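You operate a simulated robot arm through the tools that you are given. There is no shell and no other tool. Be economical: measure what you need, move in short steps, check, and stop when the job is done.

The job below is to be done with a simulated robot arm. You get a single attempt, and the scene is never put back.

TASK
Top the hopper up to MAX from the pail that the job card names.
Fine: its lid goes on the lid rest; the other pails stay shut; leave the pump in the pail, clip open, lever up.

The check looks at the end state, three seconds after you hand in, the way a careful person would. Anything else that was tipped, shoved, dropped, spilled or broken makes it a failure. Lids that push on must go on centred and level and be pressed home; caps that screw on are set level and turned clockwise until they are tight.

THE ROBOT
A 7-joint arm with a fingered hand, fixed in place. Base frame: the origin is at the foot of the arm, x ahead of it, y to its left, z up; the work surface is at about z = 0.4. Units: m, degrees, N and s.
With the tool pointing down near the work surface it reaches from about 0.1 to 0.72 m from the base axis. Its first joint turns from -166.0 to 166.0 degrees. Payload 4.9 kg.
The tool frame sits at the grasp point between the pads (the TCP): z along the fingers, y along the line on which they close. The tips reach 0.032 m beyond it. The gripper opens to 0.192 m. The gripper's body begins 0.089 m behind the TCP. The gripper is a hand of 3 fingers: y runs from the thumb to the fingers, the wrist lies at [0, 0, -0.267] in the tool frame, and closing takes about 1.5 s.
Orientation is that of the tool frame in the base frame, as a unit quaternion [w, x, y, z]. With the fingers straight down and closing along the base's y, the tool's x points along the base's -x, its y along +y and its z along -z.

THE INTERFACE
- The arm moves only by the tool arm_command. Its arguments are lists of equal length, an entry for each row: "xyz": the shift along the tool's x, y, z in units of 50 mm (1.0 is 50 mm), a list of three; "turn": the turn, a rotation vector about the tool's x, y, z in units of 6 degrees (1.0 is 6 degrees), a list of three. In form: {"xyz": [[tx, ty, tz], ...], "turn": [[ax, ay, az], ...]}. A call has 1 to 10 rows; each row shifts and turns the commanded pose from where the row before left it, along the tool's axes as they then stand. "jaw" is the opening, from 0 (shut) to 1 (fully open), set as the call begins (left out, the last holds). A call with a number of a shift or a turn outside -1 to 1 is refused whole. A row lasts 0.2 s, in which the tool goes at most 0.05 m and 8.6 degrees; a call with a longer step from one row to the next is refused whole, and so is a gripper value outside its range. Where a pose cannot be reached the arm comes as near as it can. A force on the tool above 50 N (or 10 N above the force at the start of the call, whichever is more), or a blocked arm, ends the call early, and 0.2 s more pass. The fingers move at their own pace (about 0.153 m/s each) and stop on an object; they squeeze with about 21 N. The grip force told is the motor's: it shows also when the fingers shut on nothing. Time passes only in rows, and 0.2 s behind the last, so rows that do not move let the fingers close. The reply holds the time, the measured pose of the TCP, the force on the tool along the base axes, the opening and the grip force, in the units named above and with some noise, with the torque about the TCP (base axes, N m) and any sound that the robot's microphone picked up.
- Cameras (640 x 400 px; columns grow to the right, rows downward): "scene" is fixed at [0.049, -0.4988, 1.6039]; the picture's right is [0.76, -0.65, 0.00], its down [-0.43, -0.50, -0.75] and it looks along [0.49, 0.57, -0.66] (base axes); focal length 268 px, centre (320, 200). "wrist" rides on the gripper at [0.08, -0.046, -0.113] in the tool frame; the picture's right is [0.50, 0.87, 0.00], its down [-0.67, 0.39, -0.63] and it looks along [-0.55, 0.32, 0.78] (tool axes); focal length 226 px, centre (320, 200). There is no depth. A picture from a camera that has moved, and an enlarged one, comes with that camera's place and axes in the base frame and with its lens.
- camera(camera): a new picture of that camera. It takes no simulated time.
- hand_shape(shape): the hand has 3 fingers and takes this shape, open, in about a second: jaw (thumb against the fingers, like two jaws); tri (thumb and two fingers); tip (a fingertip pinch); poke (one finger out to press); point (the index stretched); flat (the hand flat); cup (the hand cupped); fist (a fist). The gripper value then closes the fingers along that shape, each until it touches; the sizes above hold for jaw. It gives what a move gives, with no picture.
- enlarge(camera, box): a new picture of the part [left, top, right, bottom] of that camera's present view, enlarged. It takes no simulated time.
- finish_job(): hands the job in; it is judged then, once.

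Work in short steps. Places have to be worked out from the pictures, the camera data and where the tool is seen: move nearer, look again, correct. Check each grasp and each placing, and mend what went wrong. You have 120 turns and 76 pictures in all, those below and enlarged ones among them. Open the gripper and draw the arm clear of the work before you hand the job in, unless the task says otherwise; then end with one line.

The tools are called after "Emit:" as a command line: name --argument value ..., lists and objects as JSON in quotes. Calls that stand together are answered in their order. arm_command: Moves the arm, as the interface text tells. Its arguments: {"type":"object","properties":{"xyz":{"type":"array","items":{"type":"array","items":{"type":"number"}}},"turn":{"type":"array","items":{"type":"array","items":{"type":"number"}}},"jaw":{"type":"number"}},"required":["xyz","turn"]} The other tools are called the same way: hand_shape (shape) gives the hand a shape; camera (camera) takes a picture; enlarge (camera, box) takes an enlarged picture of a part of a camera's view; finish_job () hands the job in.

At the start:

```text
time: 0.0
position: [0.391, 0.2533, 1.3631]
orientation: [0.0, 0.0, 1.0, 0.0]
ft_force: [0.5, -0.1, 1.4]
torque: [0.0, -0.06, 0.02]
finger_gap: 0.1919
grasp_force: 0.1
shape: jaw
```

scene: 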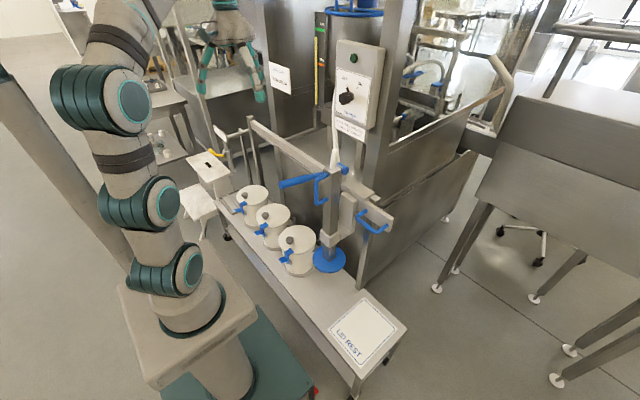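
wrist: 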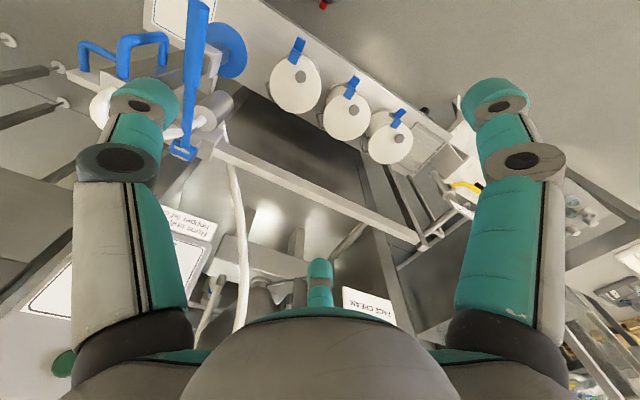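

I start by reading the card, labels and the pump's mechanism in enlarged scene views.

Emit:
enlarge --camera "scene" --box '[220, 150, 420, 290]'

Emit:
enlarge --camera "scene" --box '[250, 0, 410, 150]'

Emit:
enlarge --camera "wrist" --box '[60, 0, 460, 320]'

```text
2.86 times, centred on (320, 220) of scene
camera zoom: at [0.049, -0.4988, 1.6039], right [0.76, -0.65, 0.0], down [-0.43, -0.5, -0.75], along [0.49, 0.57, -0.66], focal length 764 px, centre (320, 143)
```

zoom: 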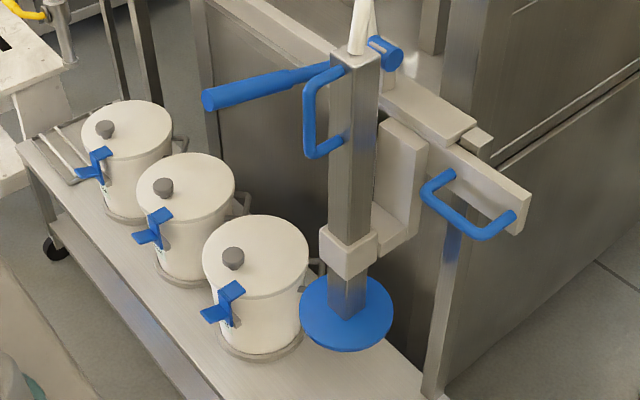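

```text
2.67 times, centred on (330, 75) of scene
camera zoom: at [0.049, -0.4988, 1.6039], right [0.76, -0.65, 0.0], down [-0.43, -0.5, -0.75], along [0.49, 0.57, -0.66], focal length 714 px, centre (293, 533)
```

zoom: 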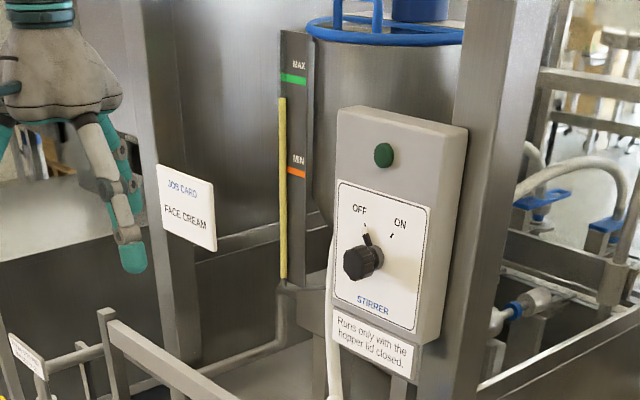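

```text
1.25 times, centred on (260, 160) of wrist
camera zoom: at [0.3107, 0.2054, 1.4746], right [-0.5, 0.87, 0.0], down [0.67, 0.39, 0.63], along [0.55, 0.32, -0.78], focal length 283 px, centre (395, 250)
```

zoom: 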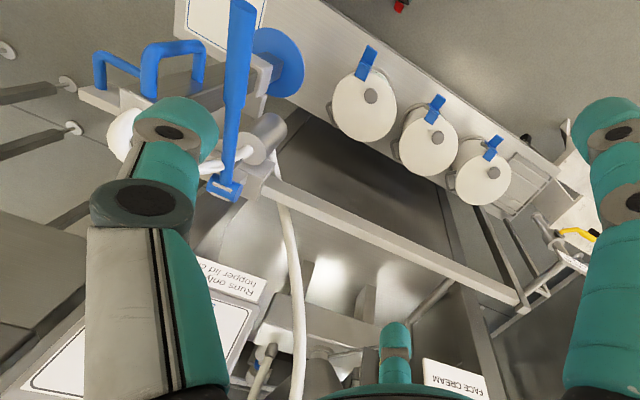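

The card says FACE CREAM, and the gauge is between MIN and MAX. I now look for the pail labels and the mechanism details.

Emit:
enlarge --camera "scene" --box '[228, 180, 328, 280]'

Emit:
enlarge --camera "scene" --box '[275, 145, 395, 275]'

Emit:
enlarge --camera "scene" --box '[170, 110, 290, 230]'

Emit:
enlarge --camera "wrist" --box '[60, 0, 260, 170]'

```text
4.00 times, centred on (278, 230) of scene
camera zoom: at [0.049, -0.4988, 1.6039], right [0.76, -0.65, 0.0], down [-0.43, -0.5, -0.75], along [0.49, 0.57, -0.66], focal length 1070 px, centre (488, 80)
```

zoom: 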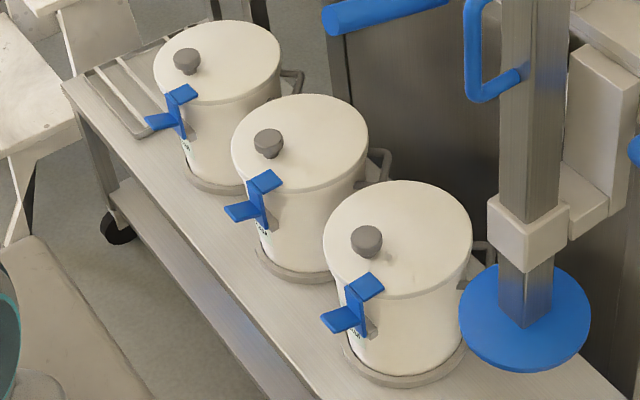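

```text
3.08 times, centred on (335, 210) of scene
camera zoom: at [0.049, -0.4988, 1.6039], right [0.76, -0.65, 0.0], down [-0.43, -0.5, -0.75], along [0.49, 0.57, -0.66], focal length 823 px, centre (274, 169)
```

zoom: 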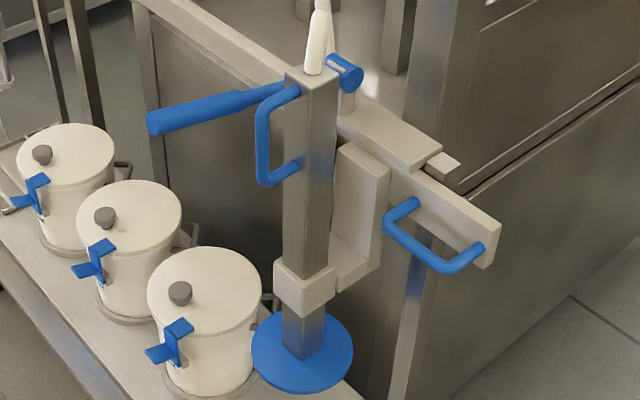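

```text
3.33 times, centred on (230, 170) of scene
camera zoom: at [0.049, -0.4988, 1.6039], right [0.76, -0.65, 0.0], down [-0.43, -0.5, -0.75], along [0.49, 0.57, -0.66], focal length 892 px, centre (620, 300)
```

zoom: 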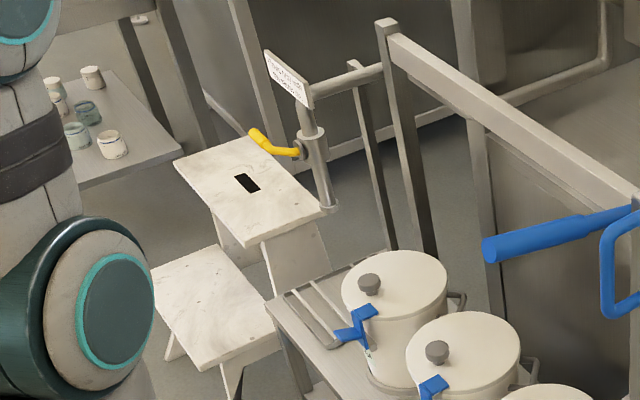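

```text
2.35 times, centred on (160, 85) of wrist
camera zoom: at [0.3107, 0.2054, 1.4746], right [-0.5, 0.87, 0.0], down [0.67, 0.39, 0.63], along [0.55, 0.32, -0.78], focal length 532 px, centre (696, 471)
```

zoom: 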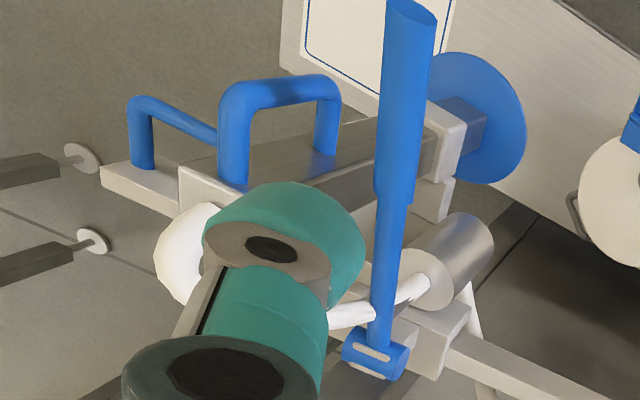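

The pails sit at about x=0.53, y=0.23/0.45/0.67, with the pump parked at y≈0 and its lever tip near (0.38, 0.07, 1.10). I draw back clear of the lever and descend towards the front of the pails to read the labels.

Emit:
arm_command --xyz '[[0.8, 0, 0], [0.8, 0, 0], [0.8, 0, 0], [0, -0.6, 0.8], [0, -0.6, 0.8], [0, -0.6, 0.8], [0, -0.6, 0.8], [0, -0.4, 0.8], [0, 0, 0.8], [0, 0, 0.8]]' --turn '[[0, 0, 0], [0, 0, 0], [0, 0, 0], [0, 0, 0], [0, 0, 0], [0, 0, 0], [0, 0, 0], [0, 0, 0], [0, 0, 0], [0, 0, 0]]'

```text
time: 2.2
position: [0.2671, 0.1149, 1.0824]
orientation: [0.001, -0.001, 1.0, 0.001]
ft_force: [-0.4, -0.4, -0.9]
torque: [-0.02, 0.03, 0.01]
finger_gap: 0.1921
grasp_force: 0.1
shape: jaw
```

Clear so far; I go on down and tilt the tool forward about 30° so the wrist camera faces the pail fronts.

Emit:
arm_command --xyz '[[0, -0.4, 1], [0, -0.4, 1], [0, -0.4, 1], [0, -0.4, 1], [0, -0.4, 1], [0, -0.4, 0], [0, 0, 0], [0, 0, 0]]' --turn '[[0, 0, 0], [0, 0, 0], [0, 0, 0], [0, -1, 0], [0, -1, 0], [0, -1, 0], [0, -1, 0], [0, -1, 0]]'

Emit:
camera --camera "wrist"

```text
refused: row 1 steps farther than a row can; nothing moved
```

```text
66 pictures are left
camera wrist: at [0.1888, 0.0691, 1.1941], right [-0.5, 0.87, 0.0], down [0.67, 0.39, 0.63], along [0.55, 0.32, -0.77], focal length 226 px, centre (320, 200)
```

wrist: 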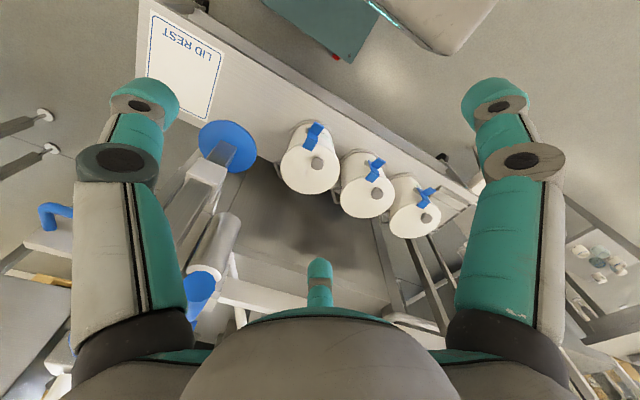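

The step was too long when combined; I repeat with shorter steps.

Emit:
arm_command --xyz '[[0, -0.4, 0.9], [0, -0.4, 0.9], [0, -0.4, 0.9], [0, -0.4, 0.9], [0, -0.4, 0.9], [0, -0.4, 0.9], [0, 0, 0.4], [0, 0, 0], [0, 0, 0]]' --turn '[[0, 0, 0], [0, 0, 0], [0, 0, 0], [0, -1, 0], [0, -1, 0], [0, -1, 0], [0, -1, 0], [0, -1, 0], [0, 0, 0]]'

Emit:
camera --camera "wrist"

```text
time: 4.0
position: [0.3952, 0.0116, 0.8874]
orientation: [0.322, 0.008, 0.946, 0.029]
ft_force: [0.3, -0.1, -0.3]
torque: [0.0, -0.01, -0.02]
finger_gap: 0.1921
grasp_force: 0.1
shape: jaw
out of reach, approached as far as the arm can: row 7, 8
stopped in row 8: the arm was blocked; the commanded pose is now the measured one
```

```text
65 pictures are left
camera wrist: at [0.2642, -0.0382, 0.9256], right [-0.4, 0.88, -0.25], down [0.15, 0.33, 0.93], along [0.91, 0.34, -0.26], focal length 226 px, centre (320, 200)
```

wrist: 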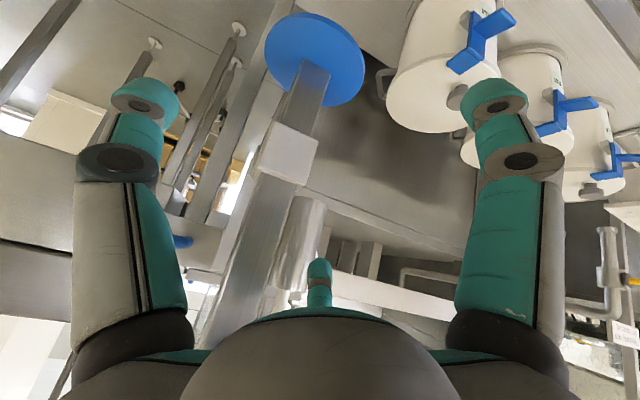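

The camera (upside down) now sees the pails from the front; I enlarge the labels.

Emit:
enlarge --camera "wrist" --box '[380, 0, 640, 160]'

```text
2.46 times, centred on (510, 80) of wrist
camera zoom: at [0.2642, -0.0382, 0.9256], right [-0.4, 0.88, -0.25], down [0.15, 0.33, 0.93], along [0.91, 0.34, -0.26], focal length 556 px, centre (-148, 495)
```

zoom: 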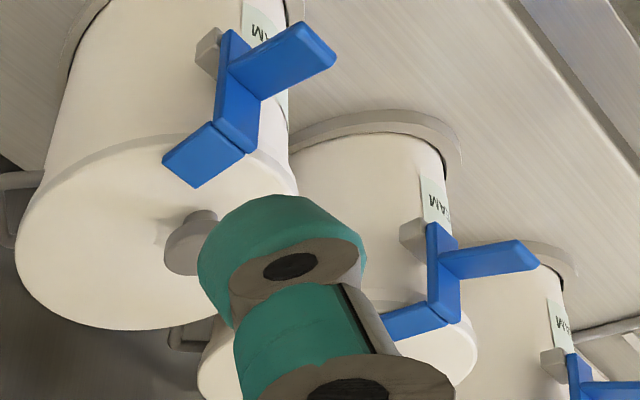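

All labels end in "…CREAM"; they face more toward −x. I move left past the lever, then untilt while backing off and look again.

Emit:
arm_command --xyz '[[0, 0.96, 0], [0, 0.96, 0], [0, 0.96, 0], [0, 0.96, 0], [0.6, 0.5, 0], [0.8, 0, 0], [0.8, 0, 0], [0.8, 0, 0], [0.8, 0, 0], [0, 0, 0]]' --turn '[[0, 0, 0], [0, 0, 0], [0, 0, 0], [0, 0, 0], [0, 1, 0], [0, 1, 0], [0, 1, 0], [0, 1, 0], [0, 0, 0], [0, 0, 0]]'

Emit:
camera --camera "wrist"

```text
time: 6.2
position: [0.2251, 0.2344, 0.8211]
orientation: [0.118, 0.002, 0.993, 0.03]
ft_force: [13.6, -4.6, 17.7]
torque: [-0.53, 3.04, 0.94]
finger_gap: 0.192
grasp_force: 0.1
shape: jaw
```

```text
63 pictures are left
camera wrist: at [0.1212, 0.1811, 0.9083], right [-0.49, 0.87, -0.06], down [0.5, 0.34, 0.79], along [0.71, 0.36, -0.61], focal length 226 px, centre (320, 200)
```

wrist: 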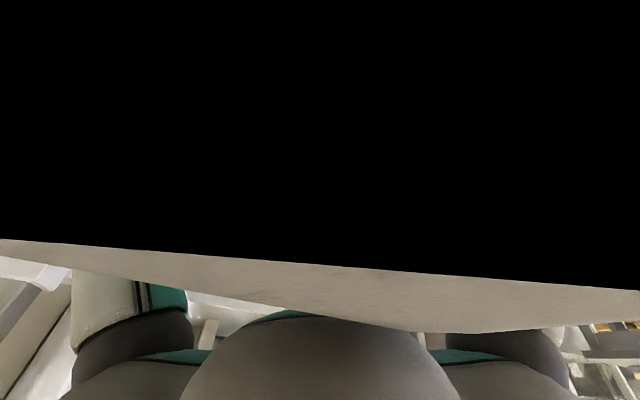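

The hand's back touched the arm's own pedestal plate (x≲0.15, z≈0.9). I back off forward immediately.

Emit:
arm_command --xyz '[[-0.6, 0, -0.4], [-0.8, 0, 0], [0, 0, 0]]' --turn '[[0, 0, 0], [0, 0, 0], [0, 0, 0]]'

Emit:
camera --camera "wrist"

Emit:
camera --camera "scene"

```text
time: 7.0
position: [0.2888, 0.2308, 0.8568]
orientation: [0.117, 0.001, 0.993, 0.029]
ft_force: [-0.7, -0.1, 0.4]
torque: [0.01, 0.01, 0.0]
finger_gap: 0.1922
grasp_force: 0.1
shape: jaw
```

```text
62 pictures are left
camera wrist: at [0.1847, 0.1787, 0.9435], right [-0.49, 0.87, -0.07], down [0.5, 0.34, 0.79], along [0.71, 0.35, -0.61], focal length 226 px, centre (320, 200)
```

wrist: 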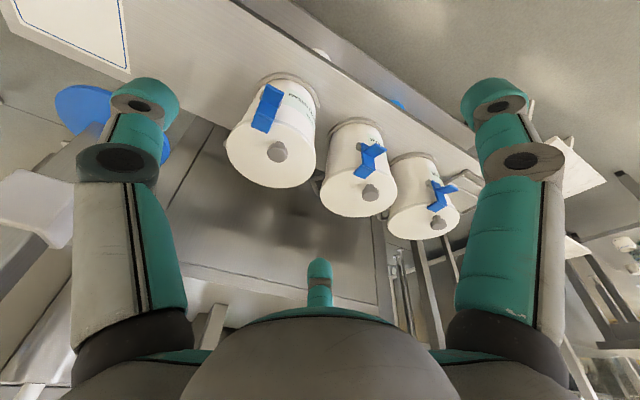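

```text
61 pictures are left
```

scene: 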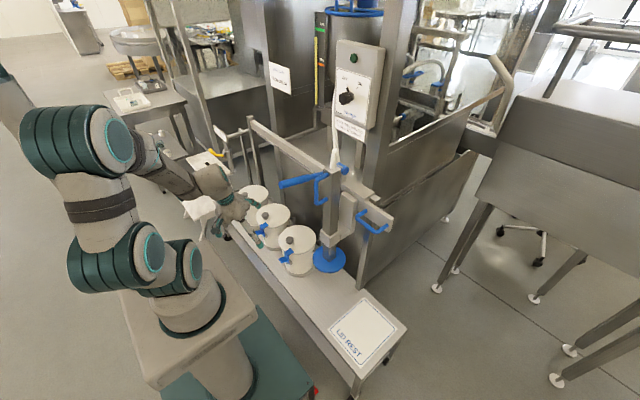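

No harm done. I enlarge the labels.

Emit:
enlarge --camera "wrist" --box '[250, 60, 350, 160]'

Emit:
enlarge --camera "wrist" --box '[320, 110, 470, 230]'

```text
4.00 times, centred on (300, 110) of wrist
camera zoom: at [0.1847, 0.1787, 0.9435], right [-0.49, 0.87, -0.07], down [0.5, 0.34, 0.79], along [0.71, 0.35, -0.61], focal length 904 px, centre (400, 560)
```

zoom: 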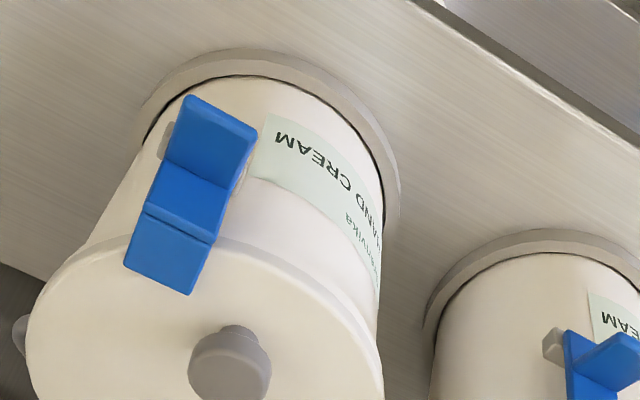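

```text
3.33 times, centred on (395, 170) of wrist
camera zoom: at [0.1847, 0.1787, 0.9435], right [-0.49, 0.87, -0.07], down [0.5, 0.34, 0.79], along [0.71, 0.35, -0.61], focal length 754 px, centre (70, 300)
```

zoom: 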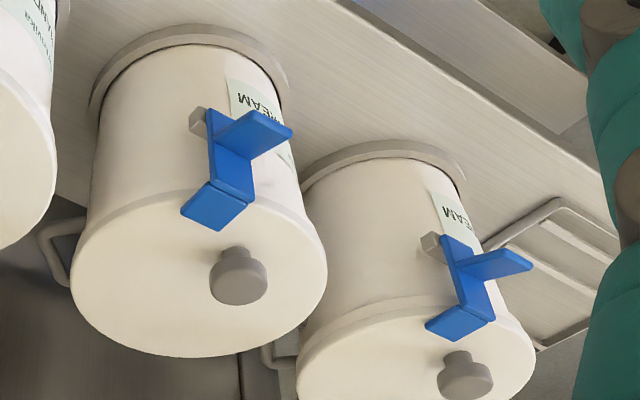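

The near pail (y≈0.23) is HAND CREAM. I move further left to see the other two.

Emit:
arm_command --xyz '[[0, 0.96, 0], [0, 0.96, 0], [0, 0.96, 0], [0, 0.96, 0], [0, 0.96, 0], [0, 0.96, 0], [0, 0, 0]]' --turn '[[0, 0, 0], [0, 0, 0], [0, 0, 0], [0, 0, 0], [0, 0, 0], [0, 0, 0], [0, 0, 0]]'

Emit:
camera --camera "wrist"

```text
time: 8.6
position: [0.2859, 0.5177, 0.8752]
orientation: [0.117, 0.002, 0.993, 0.029]
ft_force: [-0.1, -0.3, 0.0]
torque: [0.02, -0.01, 0.0]
finger_gap: 0.1922
grasp_force: 0.0
shape: jaw
```

```text
58 pictures are left
camera wrist: at [0.1835, 0.4654, 0.9623], right [-0.49, 0.87, -0.07], down [0.5, 0.34, 0.79], along [0.71, 0.35, -0.61], focal length 226 px, centre (320, 200)
```

wrist: 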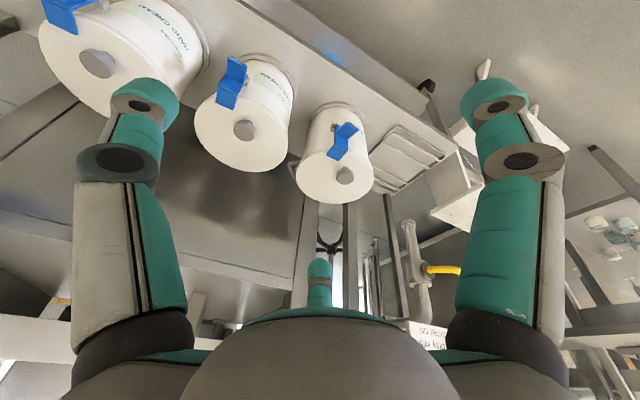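

Emit:
enlarge --camera "wrist" --box '[200, 30, 400, 190]'

```text
2.50 times, centred on (300, 110) of wrist
camera zoom: at [0.1835, 0.4654, 0.9623], right [-0.49, 0.87, -0.07], down [0.5, 0.34, 0.79], along [0.71, 0.35, -0.61], focal length 565 px, centre (370, 425)
```

zoom: 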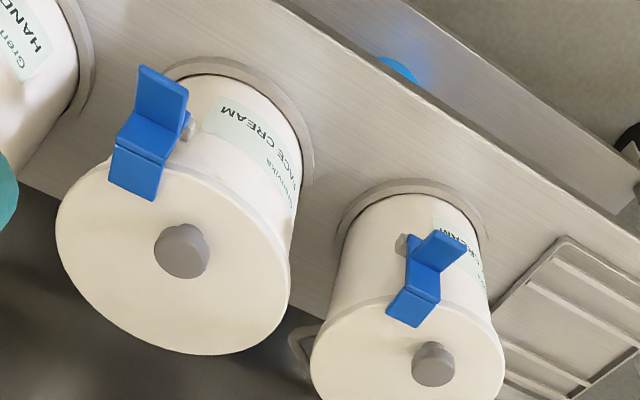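

The middle pail (y≈0.45) is FACE CREAM. I go over it with the tool vertical for a near-overhead view of its lid and clip.

Emit:
arm_command --xyz '[[0, 0, 0], [0, 0, 0], [-0.4, -0.3, 0], [-0.8, -0.3, 0], [-0.8, -0.3, 0], [-0.8, -0.3, 0], [-0.8, -0.3, 0], [-0.6, 0, 0], [0, 0, 0]]' --turn '[[0.28, 1, 0], [0.27, 1, 0], [0, 0.24, 0], [0, 0, 0], [0, 0, 0], [0, 0, 0], [0, 0, 0], [0, 0, 0], [0, 0, 0]]'

Emit:
camera --camera "wrist"

```text
time: 10.6
position: [0.4973, 0.4428, 0.8717]
orientation: [0.0, 0.002, 1.0, 0.001]
ft_force: [0.1, -0.4, -0.1]
torque: [-0.04, -0.04, 0.02]
finger_gap: 0.192
grasp_force: 0.1
shape: jaw
```

```text
56 pictures are left
camera wrist: at [0.4179, 0.3957, 0.9845], right [-0.5, 0.87, 0.0], down [0.67, 0.38, 0.63], along [0.55, 0.31, -0.77], focal length 226 px, centre (320, 200)
```

wrist: 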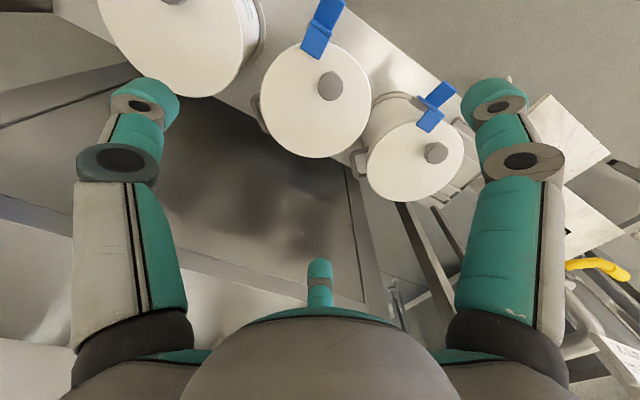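

I enlarge the clip and lid.

Emit:
enlarge --camera "wrist" --box '[240, 0, 400, 100]'

Emit:
enlarge --camera "scene" --box '[238, 190, 308, 260]'

```text
4.00 times, centred on (320, 50) of wrist
camera zoom: at [0.4179, 0.3957, 0.9845], right [-0.5, 0.87, 0.0], down [0.67, 0.38, 0.63], along [0.55, 0.31, -0.77], focal length 904 px, centre (320, 800)
```

zoom: 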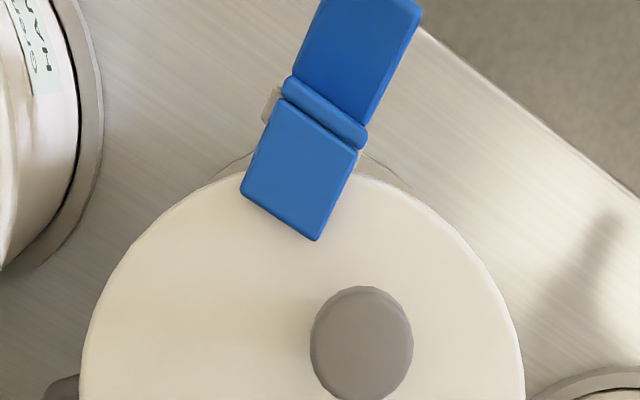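

```text
5.71 times, centred on (273, 225) of scene
camera zoom: at [0.049, -0.4988, 1.6039], right [0.76, -0.65, 0.0], down [-0.43, -0.5, -0.75], along [0.49, 0.57, -0.66], focal length 1529 px, centre (589, 57)
```

zoom: 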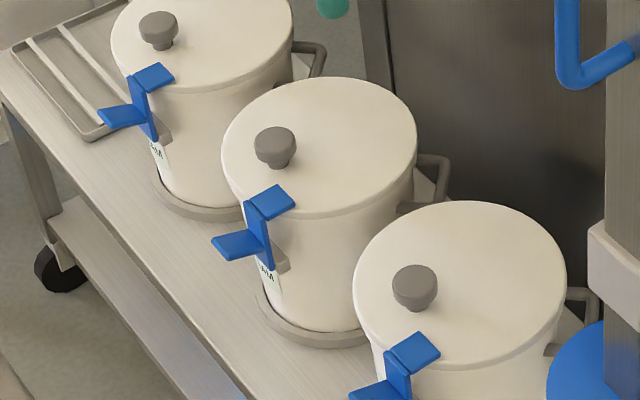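

The clip on the middle pail runs along x at y≈0.405: hook x 0.433–0.463 at z≈0.605, tab outward to x≈0.39. Pressing the tab down should swing it open; I try the poke shape and look at where the finger is.

Emit:
hand_shape --shape "poke"

Emit:
camera --camera "wrist"

Emit:
enlarge --camera "scene" --box '[160, 100, 320, 260]'

```text
time: 11.4
position: [0.4974, 0.4431, 0.8733]
orientation: [0.0, 0.003, 1.0, 0.001]
ft_force: [0.2, -0.1, -1.0]
torque: [-0.01, 0.01, 0.0]
finger_gap: 0.0
grasp_force: 0.2
shape: poke
```

```text
53 pictures are left
camera wrist: at [0.4176, 0.3958, 0.9845], right [-0.5, 0.87, 0.0], down [0.67, 0.38, 0.63], along [0.55, 0.31, -0.77], focal length 226 px, centre (320, 200)
```

wrist: 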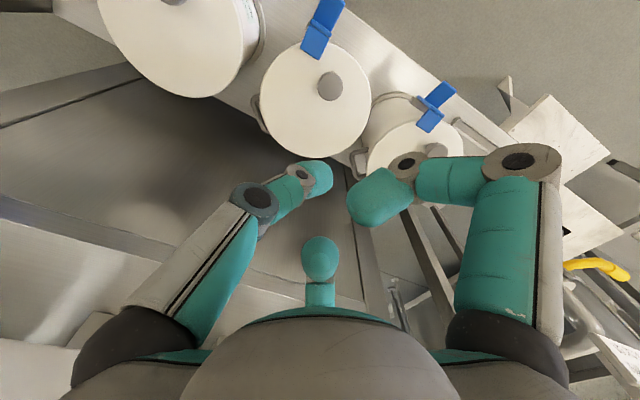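

```text
2.50 times, centred on (240, 180) of scene
camera zoom: at [0.049, -0.4988, 1.6039], right [0.76, -0.65, 0.0], down [-0.43, -0.5, -0.75], along [0.49, 0.57, -0.66], focal length 669 px, centre (520, 250)
```

zoom: 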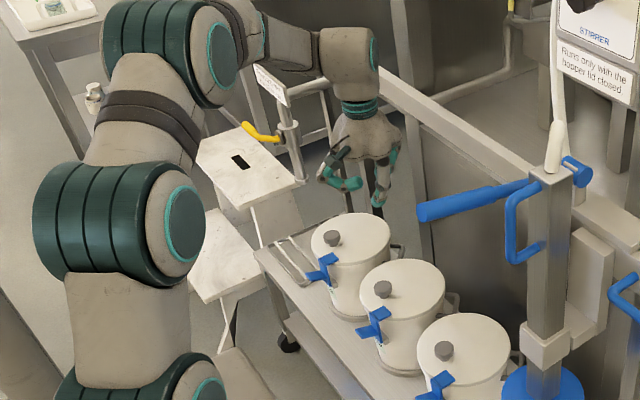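

The index finger tip appears about 40 mm below the TCP, offset ≈(+0.015, +0.005). I move so it is above the tab and check with the cameras.

Emit:
arm_command --xyz '[[0.7, -0.3, 0], [0.7, -0.3, 0], [0.7, -0.3, 0], [0, 0, 0.8], [0, 0, 0.8], [0, 0, 0.8], [0, 0, 0.8], [0, 0, 0]]' --turn '[[0, 0, 0], [0, 0, 0], [0, 0, 0], [0, 0, 0], [0, 0, 0], [0, 0, 0], [0, 0, 0], [0, 0, 0]]'

Emit:
enlarge --camera "scene" --box '[210, 140, 320, 250]'

Emit:
camera --camera "wrist"

```text
time: 13.2
position: [0.3912, 0.3978, 0.7113]
orientation: [0.0, 0.002, 1.0, 0.0]
ft_force: [0.2, -0.4, -0.8]
torque: [-0.01, 0.01, 0.01]
finger_gap: 0.0
grasp_force: 0.0
shape: poke
```

```text
3.64 times, centred on (265, 195) of scene
camera zoom: at [0.049, -0.4988, 1.6039], right [0.76, -0.65, 0.0], down [-0.43, -0.5, -0.75], along [0.49, 0.57, -0.66], focal length 973 px, centre (520, 218)
```

zoom: 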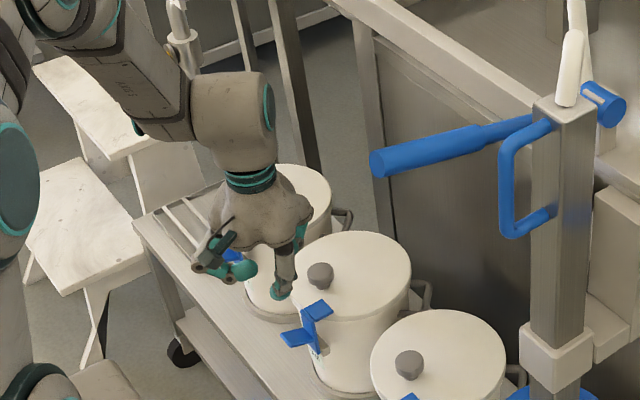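

```text
50 pictures are left
camera wrist: at [0.3128, 0.3504, 0.8235], right [-0.5, 0.87, 0.0], down [0.67, 0.38, 0.63], along [0.55, 0.31, -0.77], focal length 226 px, centre (320, 200)
```

wrist: 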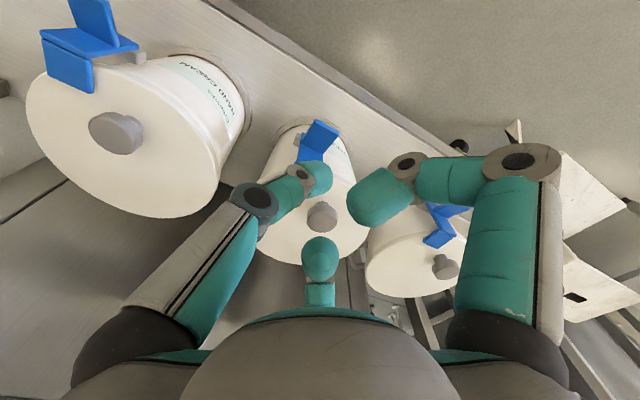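

The finger tip is over the tab at about (0.397, 0.402, 0.665). I press down slowly.

Emit:
arm_command --xyz '[[-0.1, 0, 0.3], [0, 0, 0.3], [0, 0, 0.2], [0, 0, 0.2], [0, 0, 0.2], [0, 0, 0.2], [0, 0, 0.2]]' --turn '[[0, 0, 0], [0, 0, 0], [0, 0, 0], [0, 0, 0], [0, 0, 0], [0, 0, 0], [0, 0, 0]]'

Emit:
enlarge --camera "scene" --box '[230, 190, 310, 260]'

```text
time: 14.8
position: [0.3962, 0.3967, 0.6333]
orientation: [0.001, 0.004, 1.0, 0.001]
ft_force: [-0.3, -0.4, -0.7]
torque: [-0.01, -0.02, -0.01]
finger_gap: 0.0
grasp_force: 0.1
shape: poke
```

```text
5.71 times, centred on (270, 225) of scene
camera zoom: at [0.049, -0.4988, 1.6039], right [0.76, -0.65, 0.0], down [-0.43, -0.5, -0.75], along [0.49, 0.57, -0.66], focal length 1529 px, centre (606, 57)
```

zoom: 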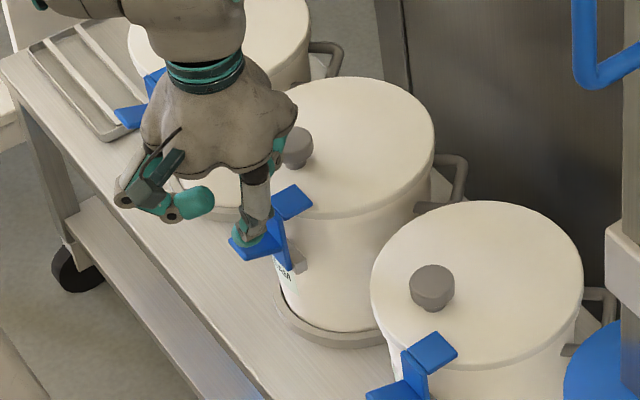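

The tip is right at the tab. I press on in small steps.

Emit:
arm_command --xyz '[[0, 0, 0.2], [0, 0, 0.2], [0, 0, 0.2], [0, 0, 0.2], [0, 0, 0.2]]' --turn '[[0, 0, 0], [0, 0, 0], [0, 0, 0], [0, 0, 0], [0, 0, 0]]'

Emit:
enlarge --camera "scene" --box '[230, 190, 310, 260]'

```text
time: 15.8
position: [0.3974, 0.4005, 0.6067]
orientation: [0.002, 0.002, 1.0, 0.003]
ft_force: [-12.9, -10.1, 28.1]
torque: [0.81, -1.32, -0.15]
finger_gap: 0.0
grasp_force: 0.0
shape: poke
stopped in row 4: the force on the tool passed its limit at 70 N (the readings are from after the stop); the commanded pose is now the measured one
```

```text
5.71 times, centred on (270, 225) of scene
camera zoom: at [0.049, -0.4988, 1.6039], right [0.76, -0.65, 0.0], down [-0.43, -0.5, -0.75], along [0.49, 0.57, -0.66], focal length 1529 px, centre (606, 57)
```

zoom: 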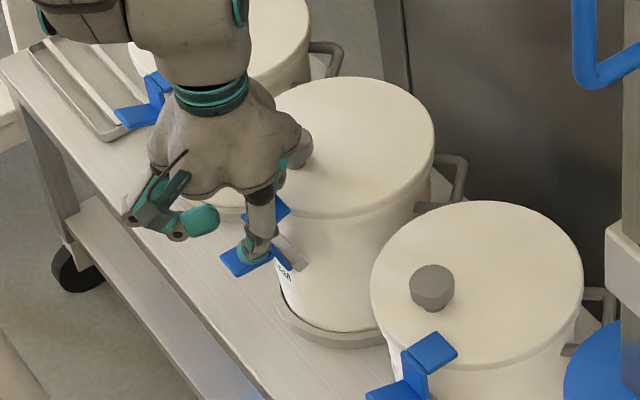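

The clip has begun to rotate outward, with the force limit reached as the finger bore on the pivot. I lift a little and look.

Emit:
arm_command --xyz '[[0.1, 0, -0.6], [0.5, 0, -0.8], [0, 0, -0.8], [0, 0, 0]]' --turn '[[0, 0, 0], [0, 0, 0], [0, 0, 0], [0, 0, 0]]'

Emit:
enlarge --camera "scene" --box '[230, 190, 310, 260]'

Emit:
enlarge --camera "wrist" --box '[200, 80, 400, 280]'

```text
time: 16.8
position: [0.368, 0.4023, 0.7131]
orientation: [0.002, 0.002, 1.0, 0.003]
ft_force: [0.0, -0.2, 1.0]
torque: [-0.01, 0.01, 0.01]
finger_gap: 0.0
grasp_force: 0.1
shape: poke
```

```text
5.71 times, centred on (270, 225) of scene
camera zoom: at [0.049, -0.4988, 1.6039], right [0.76, -0.65, 0.0], down [-0.43, -0.5, -0.75], along [0.49, 0.57, -0.66], focal length 1529 px, centre (606, 57)
```

zoom: 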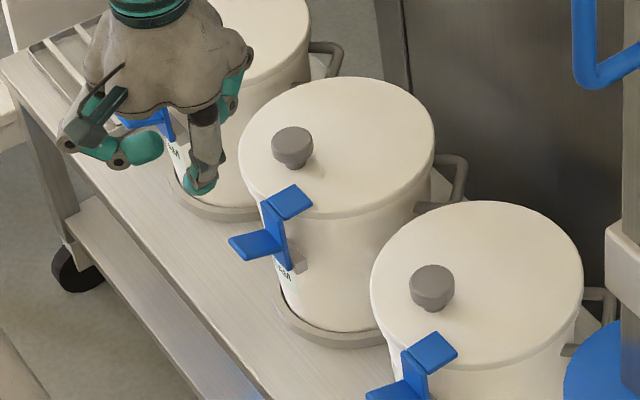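

```text
2.00 times, centred on (300, 180) of wrist
camera zoom: at [0.2883, 0.3548, 0.8249], right [-0.5, 0.87, 0.0], down [0.67, 0.38, 0.64], along [0.55, 0.32, -0.77], focal length 452 px, centre (360, 240)
```

zoom: 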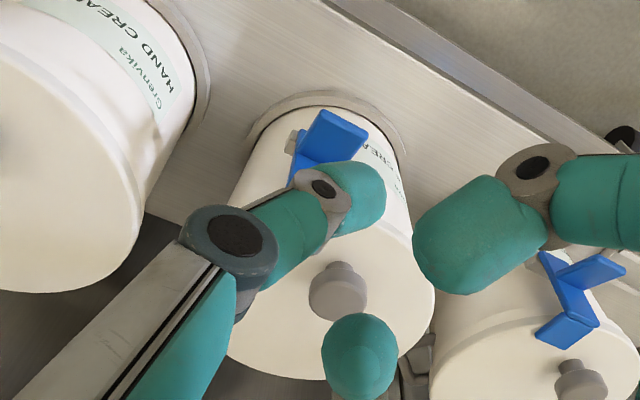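

The clip sprang back: the upright plate bore against the finger. I tilt the tool 25° so the finger comes from outside, and will press at the very outer edge of the tab.

Emit:
arm_command --xyz '[[0, 0, 0], [0, 0, 0], [0, 0, 0], [0, 0, 0], [0.127, 0.04, 0.272], [0.127, 0, 0.272], [0.127, 0, 0.272], [0, 0, 0]]' --turn '[[0, -1, 0], [0, -1, 0], [0, -1, 0], [0, -1.17, 0], [0, 0, 0], [0, 0, 0], [0, 0, 0], [0, 0, 0]]'

Emit:
enlarge --camera "scene" --box '[230, 190, 310, 260]'

```text
refused: -1.17 is not a number from -1 to 1
```

```text
5.71 times, centred on (270, 225) of scene
camera zoom: at [0.049, -0.4988, 1.6039], right [0.76, -0.65, 0.0], down [-0.43, -0.5, -0.75], along [0.49, 0.57, -0.66], focal length 1529 px, centre (606, 57)
```

zoom: 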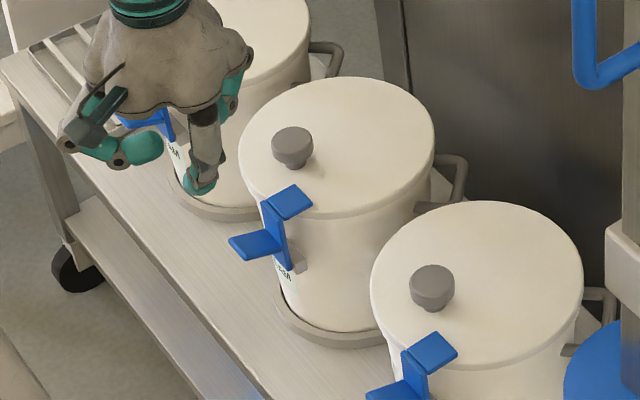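

A turn value was over the limit; I split it over more rows.

Emit:
arm_command --xyz '[[0, 0, 0], [0, 0, 0], [0, 0, 0], [0, 0, 0], [0.127, 0.04, 0.272], [0.127, 0, 0.272], [0.127, 0, 0.272], [0, 0, 0]]' --turn '[[0, -1, 0], [0, -1, 0], [0, -1, 0], [0, -1, 0], [0, 0, 0], [0, 0, 0], [0, 0, 0], [0, 0, 0]]'

Emit:
enlarge --camera "scene" --box '[230, 190, 310, 260]'

```text
time: 18.6
position: [0.3679, 0.4022, 0.6682]
orientation: [0.21, 0.002, 0.978, 0.003]
ft_force: [0.3, -0.3, -0.4]
torque: [0.02, 0.0, -0.01]
finger_gap: 0.0
grasp_force: 0.0
shape: poke
```

```text
5.71 times, centred on (270, 225) of scene
camera zoom: at [0.049, -0.4988, 1.6039], right [0.76, -0.65, 0.0], down [-0.43, -0.5, -0.75], along [0.49, 0.57, -0.66], focal length 1529 px, centre (606, 57)
```

zoom: 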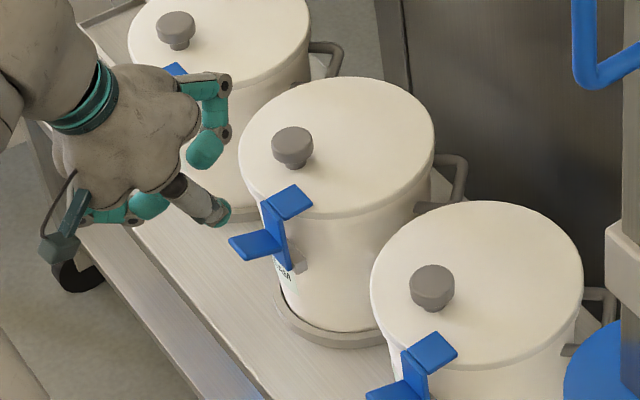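

The tip is at about (0.381, 0.404, 0.635), and the tab's outer edge is x≈0.393, z≈0.575. I shift 14 mm forward and press down.

Emit:
arm_command --xyz '[[-0.26, 0, 0.12], [0.12, 0, 0.27], [0.12, 0, 0.27], [0.12, 0, 0.27], [0.09, 0, 0.18], [0.09, 0, 0.18], [0.09, 0, 0.18], [0.09, 0, 0.18], [0.1, 0, 0.18]]' --turn '[[0, 0, 0], [0, 0, 0], [0, 0, 0], [0, 0, 0], [0, 0, 0], [0, 0, 0], [0, 0, 0], [0, 0, 0], [0, 0, 0]]'

Emit:
enlarge --camera "scene" --box '[230, 190, 310, 260]'

```text
time: 20.4
position: [0.3788, 0.3999, 0.5883]
orientation: [0.21, 0.001, 0.978, 0.002]
ft_force: [-27.4, -8.7, 29.2]
torque: [0.35, -0.24, -0.24]
finger_gap: 0.0
grasp_force: 0.0
shape: poke
stopped in row 8: the force on the tool passed its limit at 66 N (the readings are from after the stop); the commanded pose is now the measured one
```

```text
5.71 times, centred on (270, 225) of scene
camera zoom: at [0.049, -0.4988, 1.6039], right [0.76, -0.65, 0.0], down [-0.43, -0.5, -0.75], along [0.49, 0.57, -0.66], focal length 1529 px, centre (606, 57)
```

zoom: 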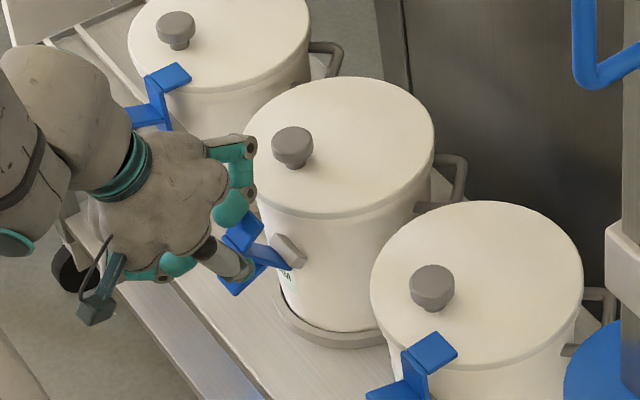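

The clip is now about 60° open and the finger is in the corner, blocking further turning. I move the tip outward to the tab end, then press further down.

Emit:
arm_command --xyz '[[0.18, 0, -0.08], [0.2, 0, 0.1], [0.15, 0, 0.2], [0.1, 0, 0.2], [0.1, 0, 0.2]]' --turn '[[0, 0, 0], [0, 0, 0], [0, 0, 0], [0, 0, 0], [0, 0, 0]]'

Emit:
enlarge --camera "scene" --box '[230, 190, 310, 260]'

```text
time: 21.4
position: [0.358, 0.4066, 0.5571]
orientation: [0.21, -0.001, 0.978, 0.006]
ft_force: [-31.0, -3.3, 31.6]
torque: [-0.21, -0.06, 0.19]
finger_gap: 0.0
grasp_force: 0.0
shape: poke
stopped in row 5: the force on the tool passed its limit at 56 N (the readings are from after the stop); the commanded pose is now the measured one
```

```text
5.71 times, centred on (270, 225) of scene
camera zoom: at [0.049, -0.4988, 1.6039], right [0.76, -0.65, 0.0], down [-0.43, -0.5, -0.75], along [0.49, 0.57, -0.66], focal length 1529 px, centre (606, 57)
```

zoom: 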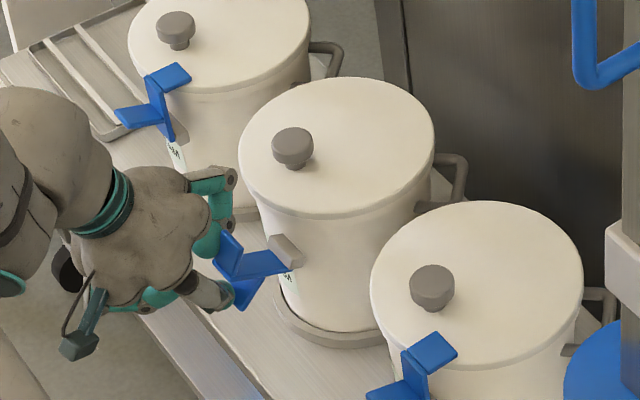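

The clip plate is now about horizontal. I retract the finger outward and check that it stays open.

Emit:
arm_command --xyz '[[0.4, 0, -0.18], [0.6, 0, -0.3], [0.4, 0, -0.8], [0, 0, -0.9], [0, 0, 0]]' --turn '[[0, 0, 0], [0, 0, 0], [0, 0, 0], [0, 0, 0], [0, 0, 0]]'

Emit:
enlarge --camera "scene" --box '[230, 190, 310, 260]'

```text
time: 22.6
position: [0.2505, 0.4047, 0.6263]
orientation: [0.21, 0.001, 0.978, 0.004]
ft_force: [-0.4, 0.7, -0.5]
torque: [0.0, 0.0, 0.03]
finger_gap: 0.0002
grasp_force: 0.1
shape: poke
```

```text
5.71 times, centred on (270, 225) of scene
camera zoom: at [0.049, -0.4988, 1.6039], right [0.76, -0.65, 0.0], down [-0.43, -0.5, -0.75], along [0.49, 0.57, -0.66], focal length 1529 px, centre (606, 57)
```

zoom: 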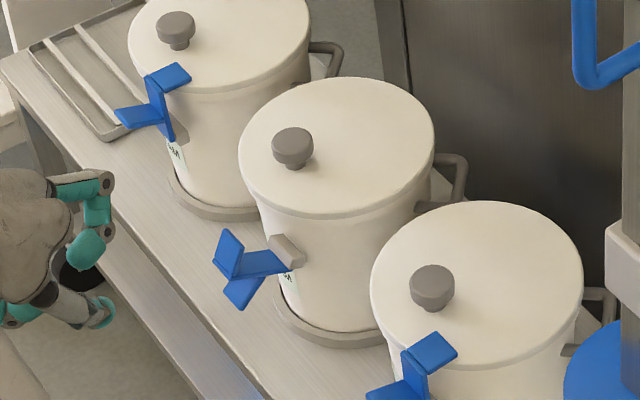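

The clip stays open and the pail hasn't moved. I set the jaw shape, bring the tool vertical and go above the knob at about (0.482, 0.448).

Emit:
hand_shape --shape "jaw"

Emit:
arm_command --xyz '[[0, 0, -0.6], [0, 0, -0.6], [0, 0, -0.4], [0, 0, -0.4], [-0.8, 0.3, 0], [-0.9, 0.3, 0], [-0.9, 0.3, 0], [-0.9, 0, 0], [-0.3, 0, 0], [0, 0, 0]]' --turn '[[0, 1, 0], [0, 1, 0], [0, 1, 0], [0, 1, 0], [0, 0.05, 0], [0, 0, 0], [0, 0, 0], [0, 0, 0], [0, 0, 0], [0, 0, 0]]' --jaw 0.5

Emit:
camera --camera "wrist"

```text
time: 23.5
position: [0.2512, 0.4039, 0.6259]
orientation: [0.211, 0.001, 0.978, 0.004]
ft_force: [-0.3, 0.0, 0.6]
torque: [0.0, 0.01, -0.02]
finger_gap: 0.192
grasp_force: 0.1
shape: jaw
```

```text
time: 25.7
position: [0.4152, 0.447, 0.7229]
orientation: [0.0, -0.001, 1.0, 0.004]
ft_force: [0.3, 0.4, -0.3]
torque: [-0.01, 0.03, -0.05]
finger_gap: 0.0965
grasp_force: 0.0
shape: jaw
```

```text
40 pictures are left
camera wrist: at [0.3349, 0.3996, 0.834], right [-0.5, 0.87, 0.01], down [0.67, 0.38, 0.63], along [0.55, 0.32, -0.77], focal length 226 px, centre (320, 200)
```

wrist: 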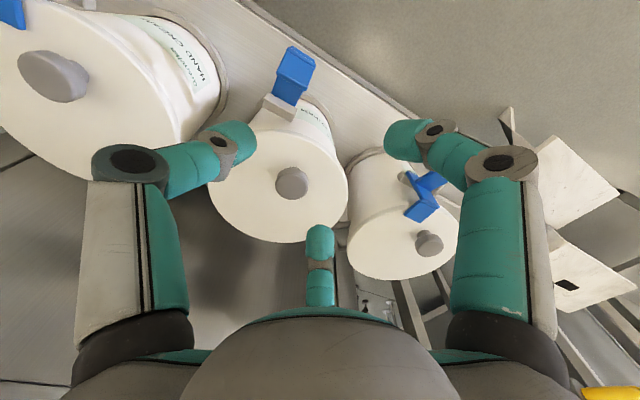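

The jaw's two fingers seem widely spread in x for a small knob; I try the "tri" shape, partially closed, and look.

Emit:
hand_shape --shape "tri"

Emit:
arm_command --xyz '[[0, 0, 0], [0, 0, 0], [0, 0, 0]]' --turn '[[0, 0, 0], [0, 0, 0], [0, 0, 0]]' --jaw 0.45

Emit:
camera --camera "wrist"

```text
time: 26.6
position: [0.413, 0.4479, 0.721]
orientation: [0.0, -0.001, 1.0, 0.003]
ft_force: [0.3, 0.3, -0.5]
torque: [0.0, 0.0, -0.03]
finger_gap: 0.1919
grasp_force: 0.1
shape: tri
```

```text
time: 27.4
position: [0.4139, 0.4476, 0.7224]
orientation: [0.0, 0.0, 1.0, 0.004]
ft_force: [-0.8, 0.4, 1.0]
torque: [-0.02, -0.01, 0.01]
finger_gap: 0.0867
grasp_force: 0.1
shape: tri
```

```text
39 pictures are left
camera wrist: at [0.3346, 0.3996, 0.834], right [-0.5, 0.87, 0.01], down [0.67, 0.38, 0.63], along [0.55, 0.32, -0.77], focal length 226 px, centre (320, 200)
```

wrist: 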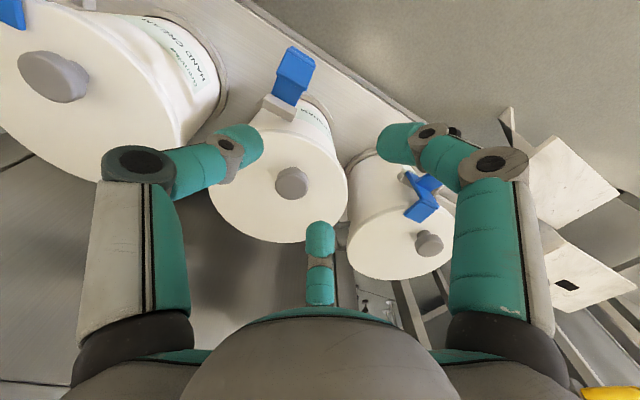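

The three fingers converge concentrically on the TCP, so tri suits the knob. I centre on the knob, descend to TCP z≈0.628 and look before closing.

Emit:
arm_command --xyz '[[-0.7, 0, 0], [-0.66, 0, 0], [0, 0, 0.6], [0, 0, 0.6], [0, 0, 0.4], [0, 0, 0.2], [0, 0, 0]]' --turn '[[0, 0, 0], [0, 0, 0], [0, 0, 0], [0, 0, 0], [0, 0, 0], [0, 0, 0], [0, 0, 0]]'

Emit:
camera --camera "wrist"

```text
time: 29.0
position: [0.4787, 0.448, 0.6332]
orientation: [0.0, -0.001, 1.0, 0.005]
ft_force: [-0.1, -0.6, 3.2]
torque: [-0.14, -0.03, 0.02]
finger_gap: 0.087
grasp_force: 0.1
shape: tri
```

```text
38 pictures are left
camera wrist: at [0.4001, 0.4014, 0.7454], right [-0.5, 0.87, 0.01], down [0.67, 0.38, 0.63], along [0.55, 0.32, -0.77], focal length 226 px, centre (320, 200)
```

wrist: 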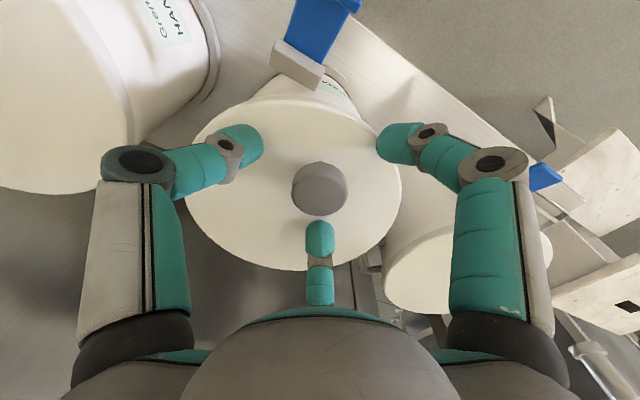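

Knob centred in the three fingers, with slight contact felt; I raise 3 mm and close.

Emit:
arm_command --xyz '[[0, 0, -0.06], [0, 0, 0], [0, 0, 0], [0, 0, 0], [0, 0, 0], [0, 0, 0]]' --turn '[[0, 0, 0], [0, 0, 0], [0, 0, 0], [0, 0, 0], [0, 0, 0], [0, 0, 0]]' --jaw 0

Emit:
camera --camera "wrist"

```text
time: 30.4
position: [0.4786, 0.4488, 0.6361]
orientation: [0.0, 0.0, 1.0, 0.004]
ft_force: [-0.3, 0.5, 0.1]
torque: [-0.02, -0.01, 0.01]
finger_gap: 0.0134
grasp_force: 20.9
shape: tri
heard: snap
```

```text
37 pictures are left
camera wrist: at [0.4, 0.4012, 0.7476], right [-0.5, 0.87, 0.01], down [0.67, 0.38, 0.63], along [0.55, 0.32, -0.77], focal length 226 px, centre (320, 200)
```

wrist: 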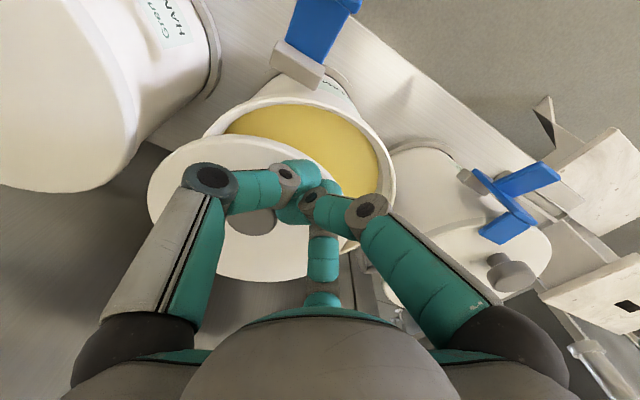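

The knob slipped and the lid snapped off its seat, displaced on the pail rim. I look at the scene before moving anything.

Emit:
enlarge --camera "scene" --box '[210, 160, 350, 280]'

```text
3.33 times, centred on (280, 220) of scene
camera zoom: at [0.049, -0.4988, 1.6039], right [0.76, -0.65, 0.0], down [-0.43, -0.5, -0.75], along [0.49, 0.57, -0.66], focal length 892 px, centre (453, 133)
```

zoom: 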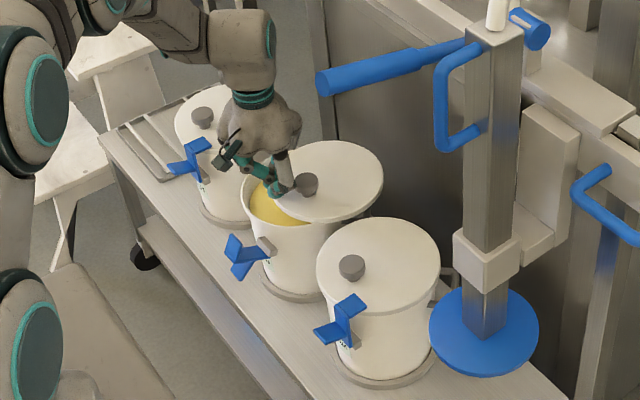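

The lid rests level on the pail, displaced to about (0.56, 0.40), still stable; the fingers hold nothing. I lift straight up before opening, and look again.

Emit:
arm_command --xyz '[[0, 0, -0.3], [0, 0, -0.6], [0, 0, -0.8], [0, 0, 0]]' --turn '[[0, 0, 0], [0, 0, 0], [0, 0, 0], [0, 0, 0]]'

Emit:
camera --camera "wrist"

Emit:
enlarge --camera "scene" --box '[230, 170, 330, 260]'

```text
time: 31.4
position: [0.4809, 0.4496, 0.7234]
orientation: [-0.001, -0.001, 1.0, 0.004]
ft_force: [-0.7, -0.5, 0.3]
torque: [0.06, 0.0, 0.01]
finger_gap: 0.0136
grasp_force: 21.3
shape: tri
```

```text
35 pictures are left
camera wrist: at [0.402, 0.4014, 0.835], right [-0.5, 0.87, 0.01], down [0.67, 0.38, 0.63], along [0.55, 0.32, -0.77], focal length 226 px, centre (320, 200)
```

wrist: 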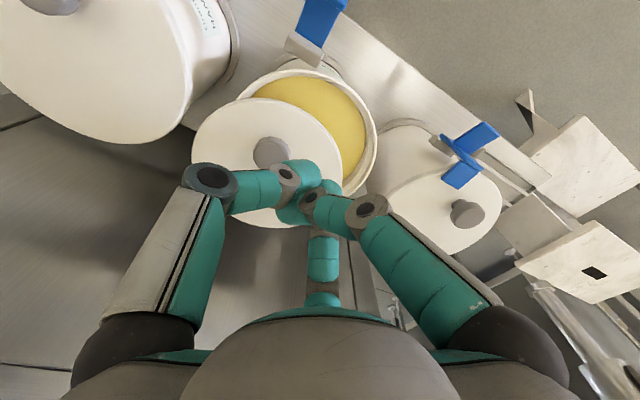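

```text
4.44 times, centred on (280, 215) of scene
camera zoom: at [0.049, -0.4988, 1.6039], right [0.76, -0.65, 0.0], down [-0.43, -0.5, -0.75], along [0.49, 0.57, -0.66], focal length 1189 px, centre (498, 133)
```

zoom: 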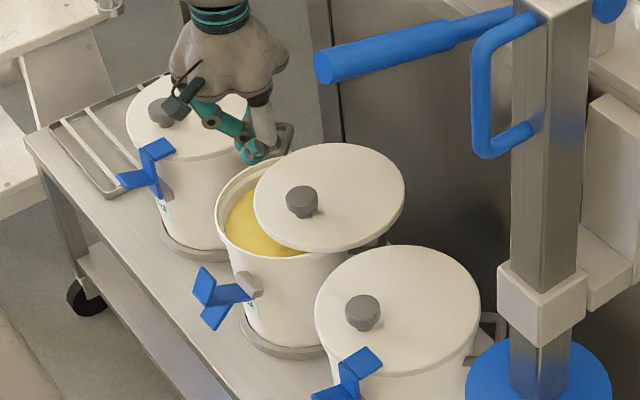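

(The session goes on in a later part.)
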